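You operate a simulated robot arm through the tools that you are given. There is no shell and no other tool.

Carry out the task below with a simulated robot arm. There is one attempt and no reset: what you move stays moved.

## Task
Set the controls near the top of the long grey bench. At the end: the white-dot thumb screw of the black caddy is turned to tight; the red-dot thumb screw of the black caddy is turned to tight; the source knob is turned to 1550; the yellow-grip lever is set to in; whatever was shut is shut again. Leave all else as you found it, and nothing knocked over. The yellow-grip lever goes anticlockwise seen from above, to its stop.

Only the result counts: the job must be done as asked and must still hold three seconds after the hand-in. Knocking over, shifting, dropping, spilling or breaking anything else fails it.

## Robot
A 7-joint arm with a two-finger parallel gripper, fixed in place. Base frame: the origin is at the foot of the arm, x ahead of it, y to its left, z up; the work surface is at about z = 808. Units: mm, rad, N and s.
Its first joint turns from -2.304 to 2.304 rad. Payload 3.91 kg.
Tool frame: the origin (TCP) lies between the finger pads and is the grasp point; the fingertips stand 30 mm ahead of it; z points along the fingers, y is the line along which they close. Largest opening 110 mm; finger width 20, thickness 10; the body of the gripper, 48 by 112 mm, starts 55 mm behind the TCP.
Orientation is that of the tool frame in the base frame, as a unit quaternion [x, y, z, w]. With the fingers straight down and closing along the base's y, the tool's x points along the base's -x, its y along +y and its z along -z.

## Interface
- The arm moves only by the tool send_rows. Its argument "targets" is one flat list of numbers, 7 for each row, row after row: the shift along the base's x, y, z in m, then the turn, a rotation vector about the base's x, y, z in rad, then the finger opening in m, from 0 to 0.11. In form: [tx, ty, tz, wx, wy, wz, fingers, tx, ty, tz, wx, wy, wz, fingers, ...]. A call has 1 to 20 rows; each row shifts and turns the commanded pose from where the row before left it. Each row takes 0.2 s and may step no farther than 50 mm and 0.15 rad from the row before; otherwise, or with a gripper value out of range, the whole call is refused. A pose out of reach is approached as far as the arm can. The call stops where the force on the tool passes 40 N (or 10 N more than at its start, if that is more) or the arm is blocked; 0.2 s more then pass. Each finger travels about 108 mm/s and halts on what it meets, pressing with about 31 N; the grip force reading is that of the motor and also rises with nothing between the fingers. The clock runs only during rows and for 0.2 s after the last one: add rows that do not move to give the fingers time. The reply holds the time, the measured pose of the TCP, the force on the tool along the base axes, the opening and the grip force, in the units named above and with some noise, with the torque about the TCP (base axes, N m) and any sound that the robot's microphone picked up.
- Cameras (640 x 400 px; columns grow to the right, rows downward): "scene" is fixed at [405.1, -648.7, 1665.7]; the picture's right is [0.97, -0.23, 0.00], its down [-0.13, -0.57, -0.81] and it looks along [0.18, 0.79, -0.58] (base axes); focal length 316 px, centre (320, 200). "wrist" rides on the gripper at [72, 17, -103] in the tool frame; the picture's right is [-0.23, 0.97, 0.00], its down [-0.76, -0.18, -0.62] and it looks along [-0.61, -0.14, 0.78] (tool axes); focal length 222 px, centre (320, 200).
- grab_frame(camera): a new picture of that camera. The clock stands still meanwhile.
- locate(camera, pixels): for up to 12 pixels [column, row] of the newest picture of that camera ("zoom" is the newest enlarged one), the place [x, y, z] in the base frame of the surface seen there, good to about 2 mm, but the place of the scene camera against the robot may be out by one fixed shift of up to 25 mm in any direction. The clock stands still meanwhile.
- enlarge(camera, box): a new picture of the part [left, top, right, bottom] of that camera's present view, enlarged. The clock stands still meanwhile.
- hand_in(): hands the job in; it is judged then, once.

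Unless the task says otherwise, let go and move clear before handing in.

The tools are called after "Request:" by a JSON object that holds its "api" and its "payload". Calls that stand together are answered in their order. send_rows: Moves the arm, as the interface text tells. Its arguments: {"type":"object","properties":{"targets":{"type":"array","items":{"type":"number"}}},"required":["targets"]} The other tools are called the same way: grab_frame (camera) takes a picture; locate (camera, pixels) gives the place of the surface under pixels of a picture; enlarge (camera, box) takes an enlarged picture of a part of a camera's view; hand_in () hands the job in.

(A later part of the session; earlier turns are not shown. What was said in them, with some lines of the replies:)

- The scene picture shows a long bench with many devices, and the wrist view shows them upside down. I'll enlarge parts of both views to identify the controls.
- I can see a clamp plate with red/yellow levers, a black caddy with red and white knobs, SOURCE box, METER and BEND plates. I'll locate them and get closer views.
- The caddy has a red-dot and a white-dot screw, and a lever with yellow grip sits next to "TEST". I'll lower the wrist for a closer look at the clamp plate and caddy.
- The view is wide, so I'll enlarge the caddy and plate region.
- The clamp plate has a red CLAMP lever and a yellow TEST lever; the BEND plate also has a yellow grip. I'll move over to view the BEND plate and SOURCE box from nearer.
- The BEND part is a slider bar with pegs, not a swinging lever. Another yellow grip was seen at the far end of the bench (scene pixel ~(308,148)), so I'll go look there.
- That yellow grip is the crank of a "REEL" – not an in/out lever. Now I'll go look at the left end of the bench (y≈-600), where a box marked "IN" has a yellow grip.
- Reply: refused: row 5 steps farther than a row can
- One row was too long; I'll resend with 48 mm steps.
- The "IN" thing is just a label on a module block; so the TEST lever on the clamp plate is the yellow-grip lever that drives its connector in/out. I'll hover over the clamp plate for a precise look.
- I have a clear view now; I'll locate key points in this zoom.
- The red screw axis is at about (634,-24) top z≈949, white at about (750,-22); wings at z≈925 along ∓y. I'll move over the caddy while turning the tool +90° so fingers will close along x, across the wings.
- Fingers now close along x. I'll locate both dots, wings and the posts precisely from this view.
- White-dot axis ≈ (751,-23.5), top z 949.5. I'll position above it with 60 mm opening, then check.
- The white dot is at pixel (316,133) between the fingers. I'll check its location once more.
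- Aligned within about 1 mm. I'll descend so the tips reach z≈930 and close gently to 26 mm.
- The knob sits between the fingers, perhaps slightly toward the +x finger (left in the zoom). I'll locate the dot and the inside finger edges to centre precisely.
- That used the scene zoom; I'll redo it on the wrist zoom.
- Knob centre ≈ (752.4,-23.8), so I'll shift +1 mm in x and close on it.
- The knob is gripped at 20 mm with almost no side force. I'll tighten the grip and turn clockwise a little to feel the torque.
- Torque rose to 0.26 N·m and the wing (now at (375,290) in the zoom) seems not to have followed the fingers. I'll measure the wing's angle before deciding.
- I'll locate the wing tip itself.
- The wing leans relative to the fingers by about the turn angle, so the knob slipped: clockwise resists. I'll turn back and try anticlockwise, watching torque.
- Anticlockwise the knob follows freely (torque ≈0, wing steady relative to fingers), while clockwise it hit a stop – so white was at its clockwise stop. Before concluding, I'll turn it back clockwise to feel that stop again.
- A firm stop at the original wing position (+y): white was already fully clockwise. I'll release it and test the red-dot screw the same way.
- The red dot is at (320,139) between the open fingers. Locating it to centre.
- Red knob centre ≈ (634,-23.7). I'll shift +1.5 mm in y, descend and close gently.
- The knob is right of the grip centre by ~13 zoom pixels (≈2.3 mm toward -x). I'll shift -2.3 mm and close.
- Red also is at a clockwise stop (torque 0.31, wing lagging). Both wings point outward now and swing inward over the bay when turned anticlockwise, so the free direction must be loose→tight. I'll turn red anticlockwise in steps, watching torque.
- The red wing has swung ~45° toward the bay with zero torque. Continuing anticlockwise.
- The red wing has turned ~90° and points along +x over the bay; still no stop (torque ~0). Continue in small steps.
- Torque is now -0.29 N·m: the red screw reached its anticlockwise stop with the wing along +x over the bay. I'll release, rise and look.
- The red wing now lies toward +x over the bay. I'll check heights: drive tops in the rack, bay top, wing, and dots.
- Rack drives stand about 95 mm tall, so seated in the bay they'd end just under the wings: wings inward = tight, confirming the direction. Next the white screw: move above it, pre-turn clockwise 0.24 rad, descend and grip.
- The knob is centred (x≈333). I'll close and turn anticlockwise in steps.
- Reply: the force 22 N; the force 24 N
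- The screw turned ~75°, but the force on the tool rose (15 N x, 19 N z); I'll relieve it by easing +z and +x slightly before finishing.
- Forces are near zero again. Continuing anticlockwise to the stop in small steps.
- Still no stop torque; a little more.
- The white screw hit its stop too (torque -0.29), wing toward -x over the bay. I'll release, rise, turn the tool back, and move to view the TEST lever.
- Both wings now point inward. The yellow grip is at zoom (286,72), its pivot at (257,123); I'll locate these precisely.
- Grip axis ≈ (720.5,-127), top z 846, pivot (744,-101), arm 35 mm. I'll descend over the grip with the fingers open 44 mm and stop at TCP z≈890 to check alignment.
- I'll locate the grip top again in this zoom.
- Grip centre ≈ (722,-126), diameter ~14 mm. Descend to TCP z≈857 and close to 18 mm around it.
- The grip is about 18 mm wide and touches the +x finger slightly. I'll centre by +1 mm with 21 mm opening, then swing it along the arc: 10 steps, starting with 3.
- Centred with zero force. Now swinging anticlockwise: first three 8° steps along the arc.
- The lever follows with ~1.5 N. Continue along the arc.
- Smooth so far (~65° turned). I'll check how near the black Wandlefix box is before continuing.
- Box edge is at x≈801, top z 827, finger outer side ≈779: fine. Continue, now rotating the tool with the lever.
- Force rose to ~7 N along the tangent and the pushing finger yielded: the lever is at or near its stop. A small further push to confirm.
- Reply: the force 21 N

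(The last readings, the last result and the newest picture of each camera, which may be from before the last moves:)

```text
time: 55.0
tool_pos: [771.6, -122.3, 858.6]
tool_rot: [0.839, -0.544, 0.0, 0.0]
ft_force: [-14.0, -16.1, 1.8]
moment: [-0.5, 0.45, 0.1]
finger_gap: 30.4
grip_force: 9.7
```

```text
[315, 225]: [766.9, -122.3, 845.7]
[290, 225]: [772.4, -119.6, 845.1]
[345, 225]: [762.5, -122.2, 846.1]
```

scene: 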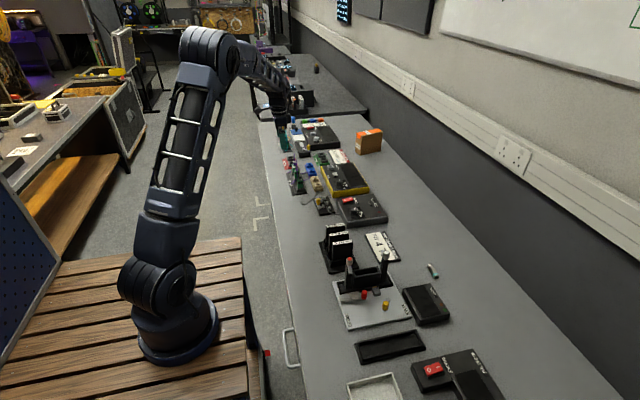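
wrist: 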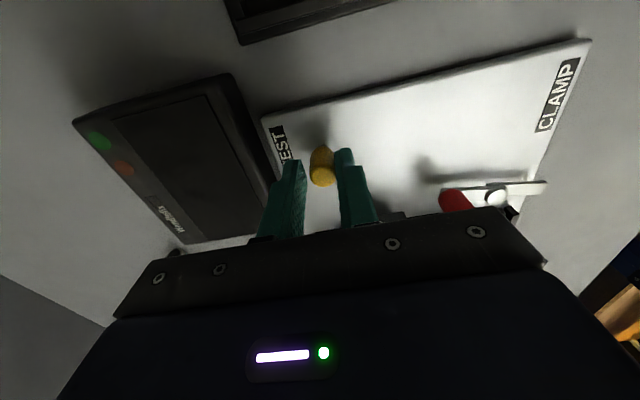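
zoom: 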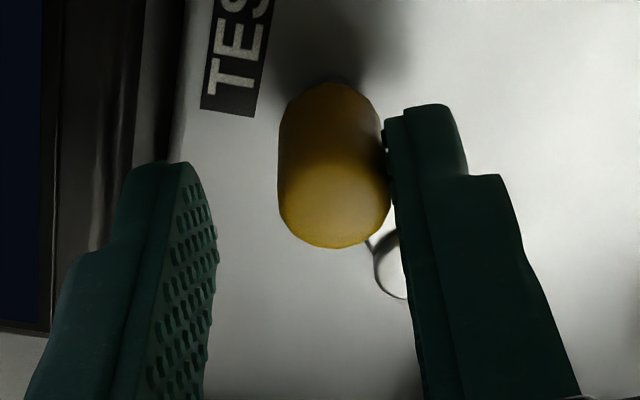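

At the stop: 21 N with no further motion, grip now at about (766,-124), ~85–90° turned. I'll back off 4 mm, then rise straight up.

Request:
{"api": "send_rows", "payload": {"targets": [-0.002, -0.002, 0, 0, 0, 0, 0.03, -0.002, -0.002, 0, 0, 0, 0, 0.032, 0, 0, 0.015, 0, 0, 0, 0.032, 0, 0, 0.03, 0, 0, 0, 0.032, 0, 0, 0.045, 0, 0, 0, 0.04, 0, 0, 0.045, 0, 0, 0, 0.06, -0.02, -0.01, 0.04, 0, 0, -0.14, 0.08, -0.02, -0.01, 0.03, 0, 0, -0.14, 0.09, 0, 0, 0, 0, 0, -0.14, 0.09]}}

Request:
{"api": "grab_frame", "payload": {"camera": "wrist"}}

Request:
{"api": "enlarge", "payload": {"camera": "wrist", "box": [250, 80, 420, 220]}}

Request:
{"api": "enlarge", "payload": {"camera": "scene", "box": [335, 240, 415, 330]}}

```text
time: 57.0
tool_pos: [727.6, -144.4, 1063.7]
tool_rot: [0.707, -0.707, 0.0, -0.001]
ft_force: [-0.6, 0.4, -0.6]
moment: [0.01, -0.02, 0.03]
finger_gap: 90.2
grip_force: 0.0
```

```text
taken
```

wrist: 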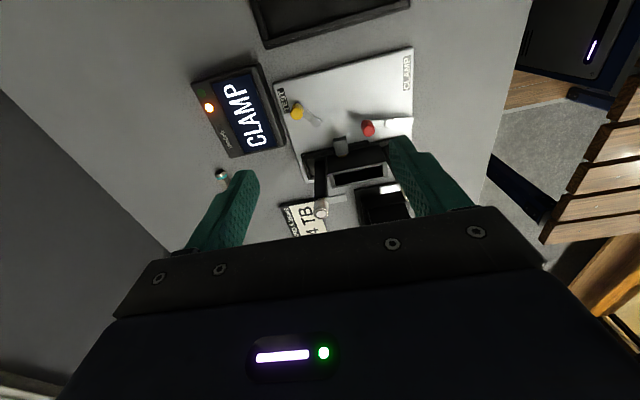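

```text
2.86 times, centred on (335, 150) of wrist
```

zoom: 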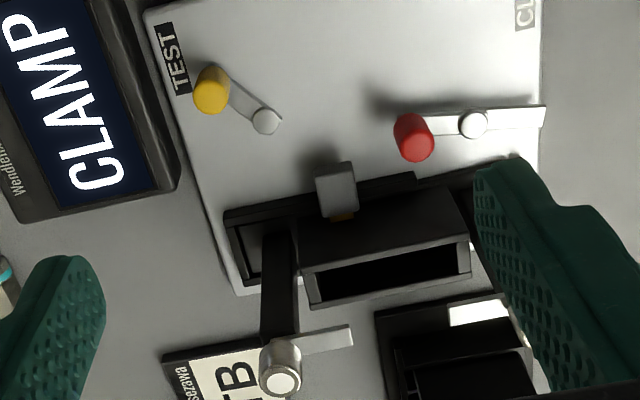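

```text
4.44 times, centred on (375, 285) of scene
```

zoom: 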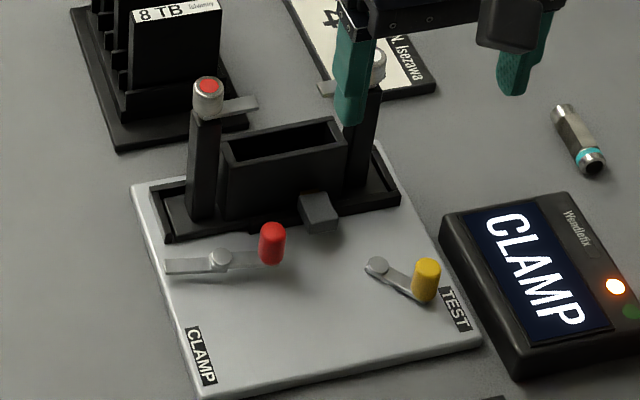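

The connector moved in and the tester display lit ("CLAMP", the un-shut clamp that I leave as found). Next: the SOURCE knob; moving over to view it.

Request:
{"api": "send_rows", "payload": {"targets": [0.004, 0.048, 0, 0, 0, 0, 0.09, 0.004, 0.048, 0, 0, 0, 0, 0.09, 0.004, 0.048, 0, 0, 0, 0, 0.09, 0.004, 0.048, 0, 0, 0, 0, 0.09, 0.004, 0.048, 0, 0, 0, 0, 0.09, 0.004, 0.048, 0, 0, 0, 0, 0.09, 0.004, 0.048, 0, 0, 0, 0, 0.09, 0.004, 0.048, 0, 0, 0, 0, 0.09, 0, 0.02, -0.03, 0, 0, 0, 0.09, 0, 0, -0.03, 0, 0, 0, 0.09]}}

Request:
{"api": "grab_frame", "payload": {"camera": "wrist"}}

Request:
{"api": "enlarge", "payload": {"camera": "wrist", "box": [250, 90, 410, 220]}}

Request:
{"api": "enlarge", "payload": {"camera": "scene", "box": [335, 245, 395, 300]}}

```text
time: 59.2
tool_pos: [759.4, 261.3, 1002.1]
tool_rot: [-0.706, 0.708, -0.001, 0.0]
ft_force: [-0.1, -0.6, -0.3]
moment: [0.01, -0.02, -0.04]
finger_gap: 89.7
grip_force: 0.1
```

```text
taken
```

wrist: 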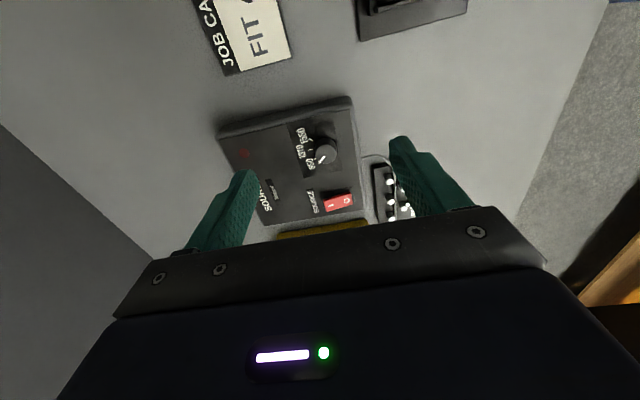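

```text
3.08 times, centred on (330, 155) of wrist
```

zoom: 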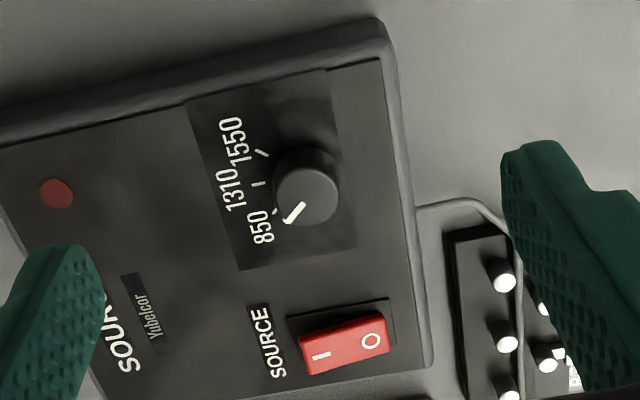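

```text
7.27 times, centred on (365, 272) of scene
```

zoom: 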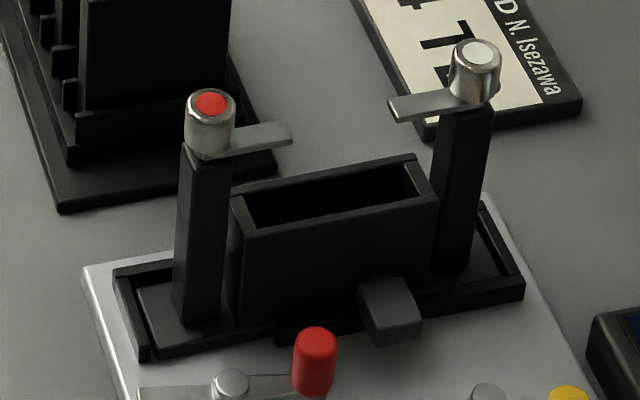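

Both screws look right. The source knob's pointer is at 850 (lower left in zoom), with 1550's tick at (262,152). I'll measure knob centre and tick angles.

Request:
{"api": "enlarge", "payload": {"camera": "wrist", "box": [280, 110, 360, 190]}}

```text
5.00 times, centred on (320, 150) of wrist
```

zoom: 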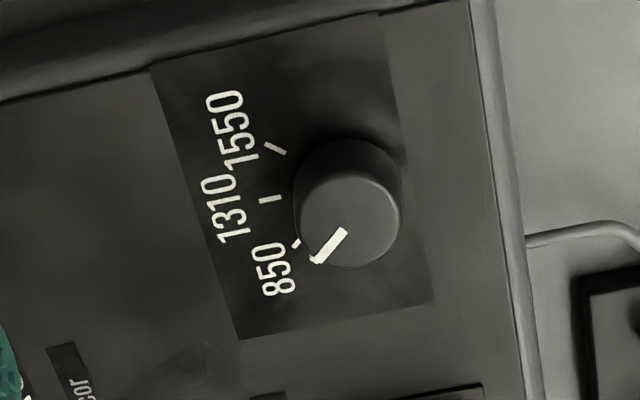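

Request:
{"api": "locate", "payload": {"camera": "zoom", "pixels": [[351, 223], [318, 260], [345, 232], [279, 150], [268, 146], [285, 154], [270, 199], [296, 243], [310, 215], [395, 222], [350, 150], [450, 150]]}}

```text
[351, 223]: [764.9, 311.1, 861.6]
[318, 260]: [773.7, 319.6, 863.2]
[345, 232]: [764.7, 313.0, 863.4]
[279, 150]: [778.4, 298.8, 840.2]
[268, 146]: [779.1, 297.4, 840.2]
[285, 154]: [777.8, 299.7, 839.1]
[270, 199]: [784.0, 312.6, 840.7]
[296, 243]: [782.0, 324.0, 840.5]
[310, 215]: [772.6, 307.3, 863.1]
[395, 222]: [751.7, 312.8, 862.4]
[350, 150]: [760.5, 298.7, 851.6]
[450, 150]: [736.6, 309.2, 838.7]
```

Knob centre ≈ (763,311), top z 863; pointer at ~+39°, 1550 tick at ~-38°, so ~76° clockwise. I'll move above the knob and check centring.

Request:
{"api": "send_rows", "payload": {"targets": [0.002, 0.025, -0.03, 0, 0, 0, 0.06, 0.0016, 0.0247, -0.03, 0, 0, 0, 0.05, 0, 0, -0.03, 0, 0, 0, 0.05, 0, 0, 0, 0, 0, 0, 0.05]}}

Request:
{"api": "enlarge", "payload": {"camera": "wrist", "box": [256, 110, 376, 210]}}

```text
time: 60.2
tool_pos: [764.0, 309.5, 912.3]
tool_rot: [0.708, -0.707, -0.001, 0.0]
ft_force: [-0.4, -0.4, -0.2]
moment: [0.0, -0.04, 0.0]
finger_gap: 50.3
grip_force: 0.1
```

```text
4.00 times, centred on (316, 160) of wrist
```

zoom: 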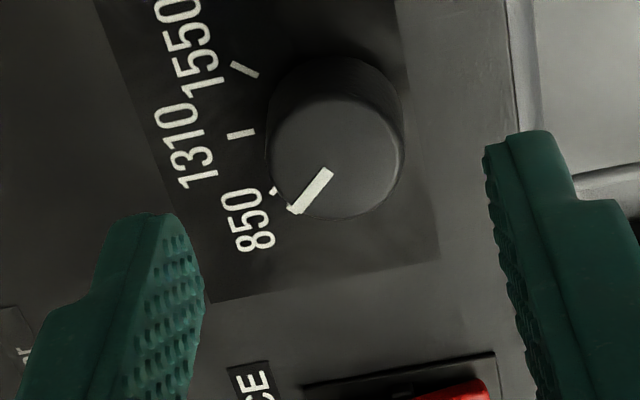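

Request:
{"api": "locate", "payload": {"camera": "zoom", "pixels": [[336, 157], [275, 157], [398, 157], [336, 212], [336, 102], [325, 175], [297, 210], [245, 69], [240, 134], [274, 191], [198, 260], [495, 180]]}}

```text
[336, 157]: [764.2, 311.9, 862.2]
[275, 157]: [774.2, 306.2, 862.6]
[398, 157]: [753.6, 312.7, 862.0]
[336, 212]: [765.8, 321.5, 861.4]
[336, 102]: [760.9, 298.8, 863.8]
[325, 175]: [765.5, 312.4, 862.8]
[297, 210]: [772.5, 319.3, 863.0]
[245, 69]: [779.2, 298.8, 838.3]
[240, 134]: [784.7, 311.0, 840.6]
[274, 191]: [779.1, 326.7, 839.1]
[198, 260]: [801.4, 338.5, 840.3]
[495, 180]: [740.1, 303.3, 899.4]
```

Centre ≈ (764,310.5). Descend 34 mm and close gently around the knob.

Request:
{"api": "send_rows", "payload": {"targets": [0, 0.001, -0.012, 0, 0, 0, 0.05, 0, 0, -0.012, 0, 0, 0, 0.05, 0, 0, -0.01, 0, 0, 0, 0.04, 0, 0, 0, 0, 0, 0, 0.032, 0, 0, 0, 0, 0, 0, 0.028]}}

Request:
{"api": "enlarge", "payload": {"camera": "wrist", "box": [266, 120, 366, 220]}}

```text
time: 61.4
tool_pos: [763.3, 309.9, 879.5]
tool_rot: [0.708, -0.706, 0.0, 0.0]
ft_force: [0.6, 1.2, 0.3]
moment: [-0.04, -0.04, -0.01]
finger_gap: 28.0
grip_force: 0.2
```

```text
4.00 times, centred on (316, 170) of wrist
```

zoom: 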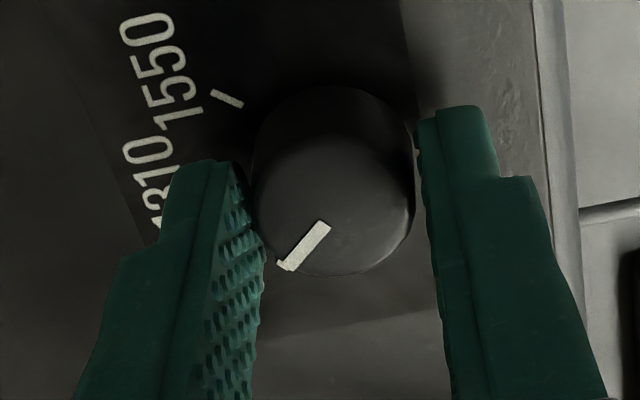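

Centred (x≈332). Close and turn clockwise, first 0.4 rad.

Request:
{"api": "send_rows", "payload": {"targets": [0, 0, 0, 0, 0, 0, 0.024, 0, 0, 0, 0, 0, 0, 0.021, 0, 0, 0, 0, 0, 0, 0.014, 0, 0, 0, 0, 0, -0.1, 0.014, 0, 0, 0, 0, 0, -0.1, 0.014, 0, 0, 0, 0, 0, -0.1, 0.014, 0, 0, 0, 0, 0, -0.1, 0.014]}}

Request:
{"api": "enlarge", "payload": {"camera": "wrist", "box": [266, 120, 366, 220]}}

```text
time: 63.0
tool_pos: [765.9, 310.3, 879.3]
tool_rot: [-0.552, 0.834, 0.001, 0.0]
ft_force: [8.5, 4.5, -3.4]
moment: [0.41, -0.54, 0.0]
finger_gap: 27.0
grip_force: 44.8
```

```text
4.00 times, centred on (316, 170) of wrist
```

zoom: 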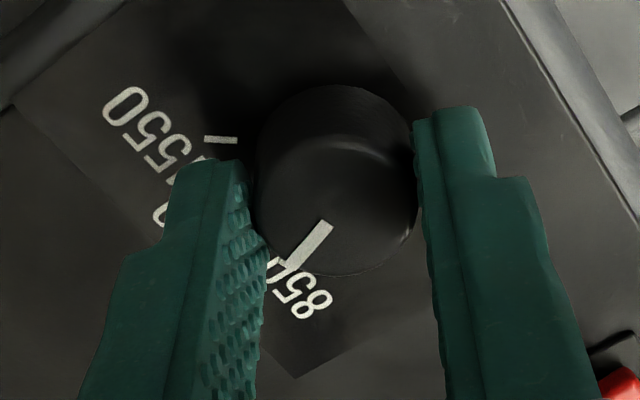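

The knob (27 mm) follows the fingers with little torque. Continue 0.6 rad more.

Request:
{"api": "send_rows", "payload": {"targets": [0, 0, 0, 0, 0, -0.1, 0.014, 0, 0, 0, 0, 0, -0.1, 0.014, 0, 0, 0, 0, 0, -0.1, 0.014, 0, 0, 0, 0, 0, -0.1, 0.014, 0, 0, 0, 0, 0, -0.1, 0.014, 0, 0, 0, 0, 0, -0.1, 0.014]}}

Request:
{"api": "enlarge", "payload": {"camera": "wrist", "box": [266, 120, 366, 220]}}

Request:
{"api": "enlarge", "payload": {"camera": "scene", "box": [320, 180, 400, 230]}}

```text
time: 64.4
tool_pos: [764.8, 310.5, 880.2]
tool_rot: [-0.281, 0.96, 0.0, 0.001]
ft_force: [20.8, -1.8, 2.7]
moment: [-0.5, -0.12, -0.02]
finger_gap: 27.3
grip_force: 45.3
```

```text
4.00 times, centred on (316, 170) of wrist
```

zoom: 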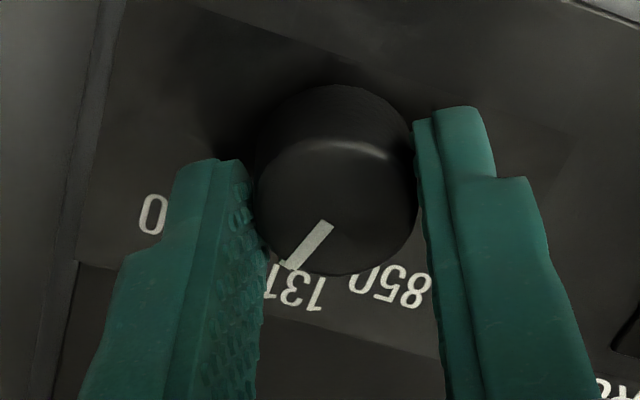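

```text
8.00 times, centred on (360, 205) of scene
```

zoom: 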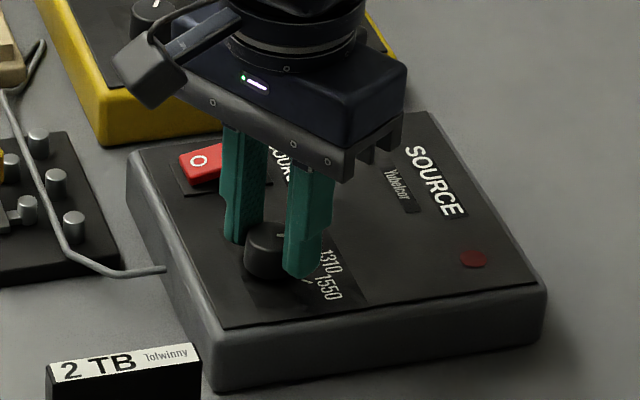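

Side force of 20 N in +x has built up; I'll ease the commanded position +1 mm in x before continuing.

Request:
{"api": "send_rows", "payload": {"targets": [0.0008, 0, 0, 0, 0, 0, 0.014]}}

Request:
{"api": "send_rows", "payload": {"targets": [0.0007, 0, 0, 0, 0, 0, 0.014]}}

```text
time: 64.8
tool_pos: [765.2, 310.2, 879.8]
tool_rot: [-0.282, 0.959, 0.0, 0.0]
ft_force: [14.5, -4.0, 0.8]
moment: [0.36, -1.37, -0.02]
finger_gap: 27.3
grip_force: 45.0
```

```text
time: 65.2
tool_pos: [765.6, 310.6, 879.6]
tool_rot: [-0.282, 0.959, 0.0, -0.001]
ft_force: [6.3, -6.1, 1.6]
moment: [0.18, -0.94, 0.0]
finger_gap: 26.9
grip_force: 45.1
```

Force eased. Continue turning 0.35 rad, with a touch more +x.

Request:
{"api": "send_rows", "payload": {"targets": [0.0004, -0.0003, 0, 0, 0, -0.09, 0.014, 0, 0, 0, 0, 0, -0.09, 0.014, 0, 0, 0, 0, 0, -0.09, 0.014, 0, 0, 0, 0, 0, -0.08, 0.014]}}

Request:
{"api": "enlarge", "payload": {"camera": "wrist", "box": [266, 120, 366, 220]}}

Request:
{"api": "enlarge", "payload": {"camera": "scene", "box": [335, 195, 375, 220]}}

```text
time: 66.2
tool_pos: [764.0, 309.6, 880.5]
tool_rot: [-0.111, 0.994, 0.0, -0.001]
ft_force: [-10.8, -0.2, 2.7]
moment: [-0.14, 1.09, 0.0]
finger_gap: 27.1
grip_force: 45.0
```

```text
4.00 times, centred on (316, 170) of wrist
```

zoom: 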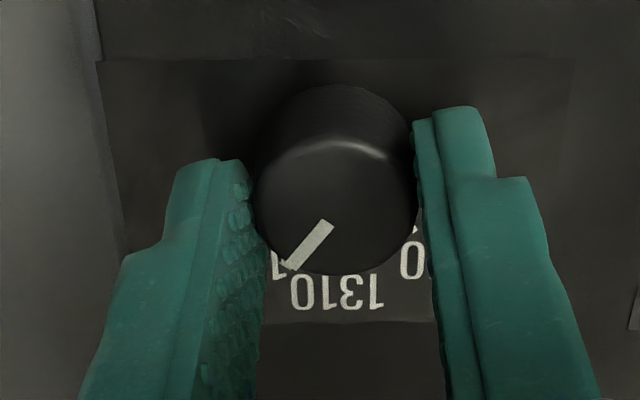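

```text
16.00 times, centred on (355, 208) of scene
```

zoom: 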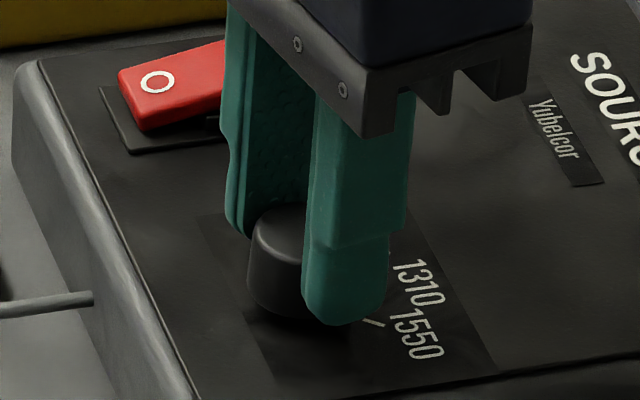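

77° turned; the pointer is near the 1550 tick. I'll ease, release and rise to see the alignment.

Request:
{"api": "send_rows", "payload": {"targets": [-0.0007, 0, 0, 0, 0, -0.03, 0.014, 0, 0, 0, 0, 0, 0, 0.028, 0, 0, 0, 0, 0, 0, 0.04, 0, 0, 0, 0, 0, 0, 0.05, 0, 0, 0.03, 0, 0, 0, 0.05, -0.02, 0, 0.03, 0, 0, 0, 0.08, -0.03, 0, 0.03, 0, 0, 0, 0.09]}}

Request:
{"api": "grab_frame", "payload": {"camera": "wrist"}}

Request:
{"api": "enlarge", "payload": {"camera": "wrist", "box": [270, 120, 370, 210]}}

Request:
{"api": "enlarge", "payload": {"camera": "scene", "box": [335, 195, 375, 220]}}

```text
time: 67.8
tool_pos: [714.4, 310.1, 966.9]
tool_rot: [-0.096, 0.995, -0.001, 0.0]
ft_force: [0.9, -0.1, -0.2]
moment: [-0.01, 0.01, -0.01]
finger_gap: 90.2
grip_force: 0.0
```

```text
taken
```

wrist: 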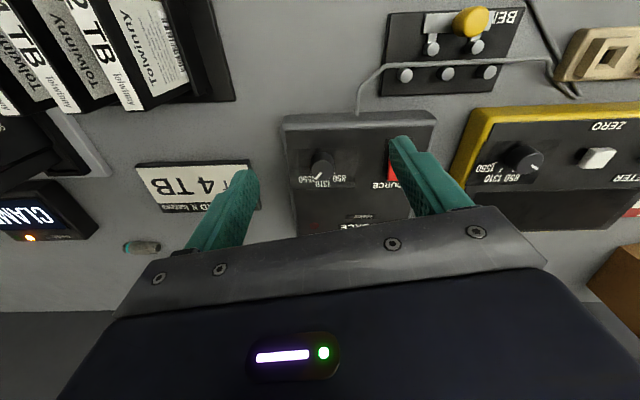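

```text
4.44 times, centred on (320, 165) of wrist
```

zoom: 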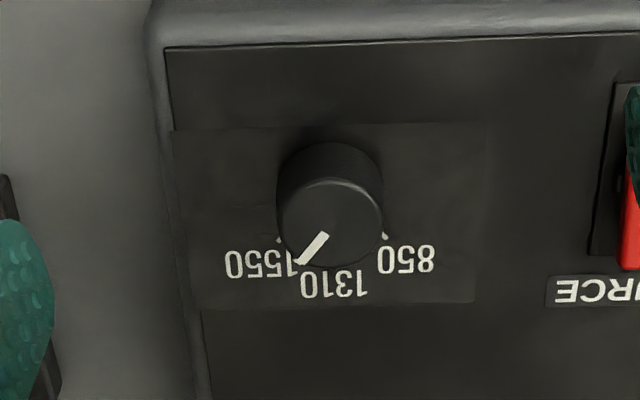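

```text
16.00 times, centred on (355, 208) of scene
```

zoom: 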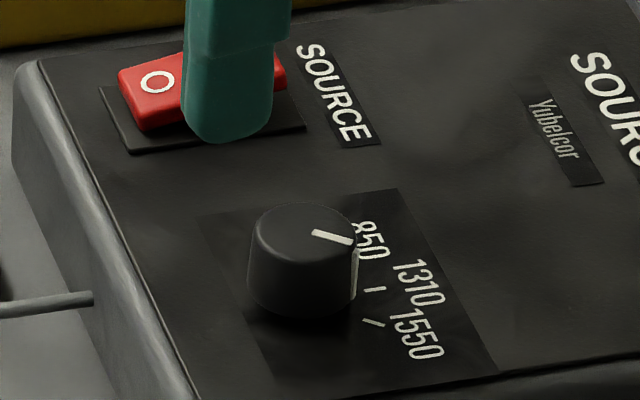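

The pointer appears toward 1550 in the wrist view but I must verify by locating points.

Request:
{"api": "enlarge", "payload": {"camera": "wrist", "box": [290, 130, 350, 200]}}

Request:
{"api": "locate", "payload": {"camera": "wrist", "pixels": [[322.5, 170], [316, 178], [323, 168]]}}

```text
5.71 times, centred on (320, 165) of wrist
```

zoom: 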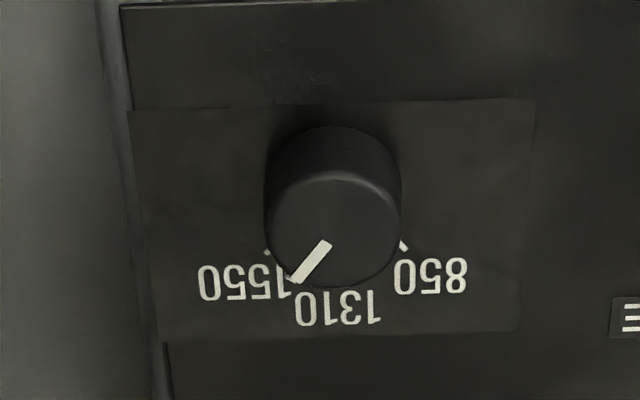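

```text
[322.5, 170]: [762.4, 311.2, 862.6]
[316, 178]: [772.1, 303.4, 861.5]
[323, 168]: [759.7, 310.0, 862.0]
```

Request:
{"api": "locate", "payload": {"camera": "zoom", "pixels": [[334, 229], [325, 245], [297, 277], [267, 252], [404, 246], [270, 228], [398, 228], [334, 285], [334, 175], [330, 130]]}}

```text
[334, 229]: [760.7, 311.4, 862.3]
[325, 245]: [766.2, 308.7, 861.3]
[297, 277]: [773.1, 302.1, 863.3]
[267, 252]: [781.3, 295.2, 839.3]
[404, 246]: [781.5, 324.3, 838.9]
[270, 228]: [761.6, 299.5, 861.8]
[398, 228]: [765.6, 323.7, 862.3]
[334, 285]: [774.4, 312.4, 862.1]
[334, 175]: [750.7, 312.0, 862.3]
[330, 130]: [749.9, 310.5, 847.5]
```

Pointer direction measures about -41°, the 1550 tick about -40°: aligned. I'll move the arm up and clear, then check the whole scene.

Request:
{"api": "send_rows", "payload": {"targets": [-0.02, 0, 0.045, 0, 0, 0, 0.09, -0.02, 0, 0.045, 0, 0, 0, 0.09, -0.02, 0, 0.045, 0, 0, 0, 0.09, -0.02, -0.02, 0.04, 0, 0, 0, 0.1, -0.02, -0.02, 0.04, 0, 0, 0, 0.1, -0.02, 0, 0.03, 0, 0, 0, 0.1]}}

Request:
{"api": "grab_frame", "payload": {"camera": "scene"}}

Request:
{"api": "enlarge", "payload": {"camera": "scene", "box": [300, 160, 400, 230]}}

Request:
{"api": "enlarge", "payload": {"camera": "scene", "box": [310, 220, 470, 330]}}

Request:
{"api": "grab_frame", "payload": {"camera": "wrist"}}

```text
time: 69.2
tool_pos: [594.6, 272.0, 1215.5]
tool_rot: [-0.096, 0.995, 0.0, -0.001]
ft_force: [1.1, 0.7, -0.5]
moment: [0.0, 0.01, 0.04]
finger_gap: 99.9
grip_force: 0.1
```

```text
taken
```

scene: 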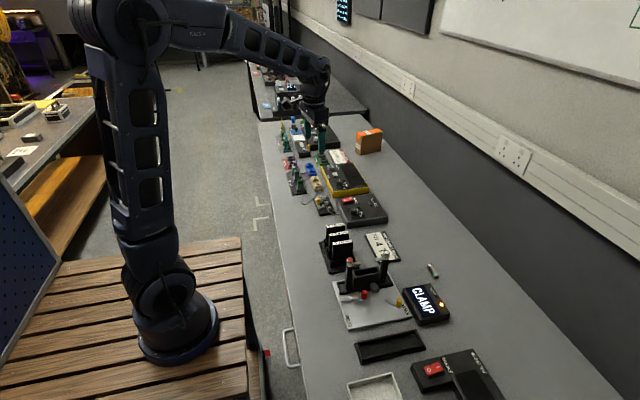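

```text
5.71 times, centred on (350, 195) of scene
```

zoom: 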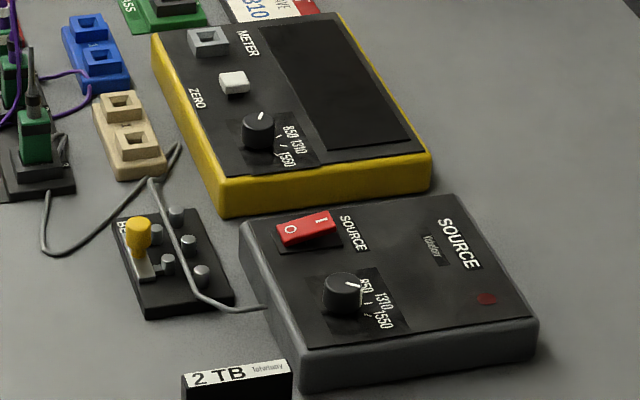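

```text
3.64 times, centred on (390, 275) of scene
```

zoom: 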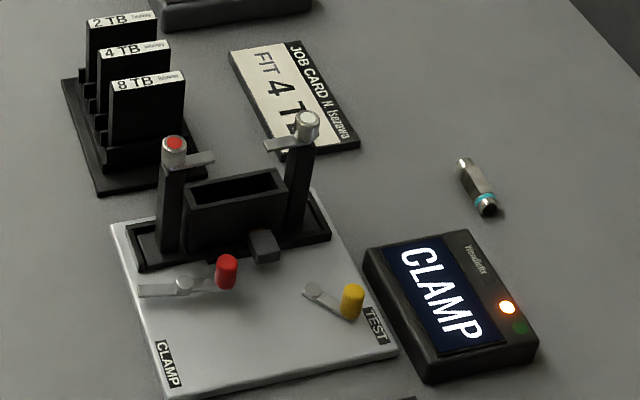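

```text
taken
```

wrist: 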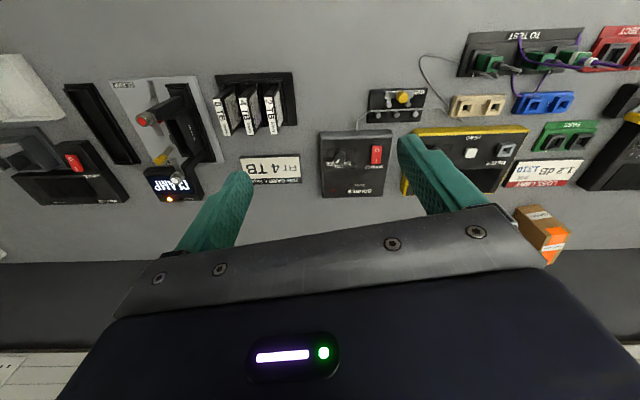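

The scene shows everything in place: both wings inward at their stops, lever in at its stop, source pointer at 1550, and the boxes, plate and rack unmoved from their earlier positions. The arm is clear, so I hand in.

Request:
{"api": "hand_in", "payload": {}}

```text
The job is handed in.
```

I set all four controls and handed the job in; the one thing I inferred is which way "tight" is on the thumb screws.

- **Thumb screws (white-dot and red-dot):** Both were already against their clockwise stop and turned freely anticlockwise. I turned each anticlockwise about 100° to its other stop. I took that end as tight because the wings now sit over the empty bay, just above where a fitted drive would end. If tight was meant as clockwise, both screws are the wrong way.
- **Source knob:** The pointer went from 850 to 1550. It measures within a couple of degrees of the 1550 mark.
- **Yellow-grip lever:** I turned the yellow lever beside the TEST label anticlockwise until it stopped. It held against about 21 N, and the grey connector moved in towards the caddy.
- **Shut items:** I opened nothing, so there was nothing to shut again.

Once the lever was in, the tester display lit up with "CLAMP" and an orange light. I read that as the red clamp lever not being closed and left it as I found it, since it was not part of the task. The last pictures show nothing else moved or knocked over, and the arm is clear of the bench.
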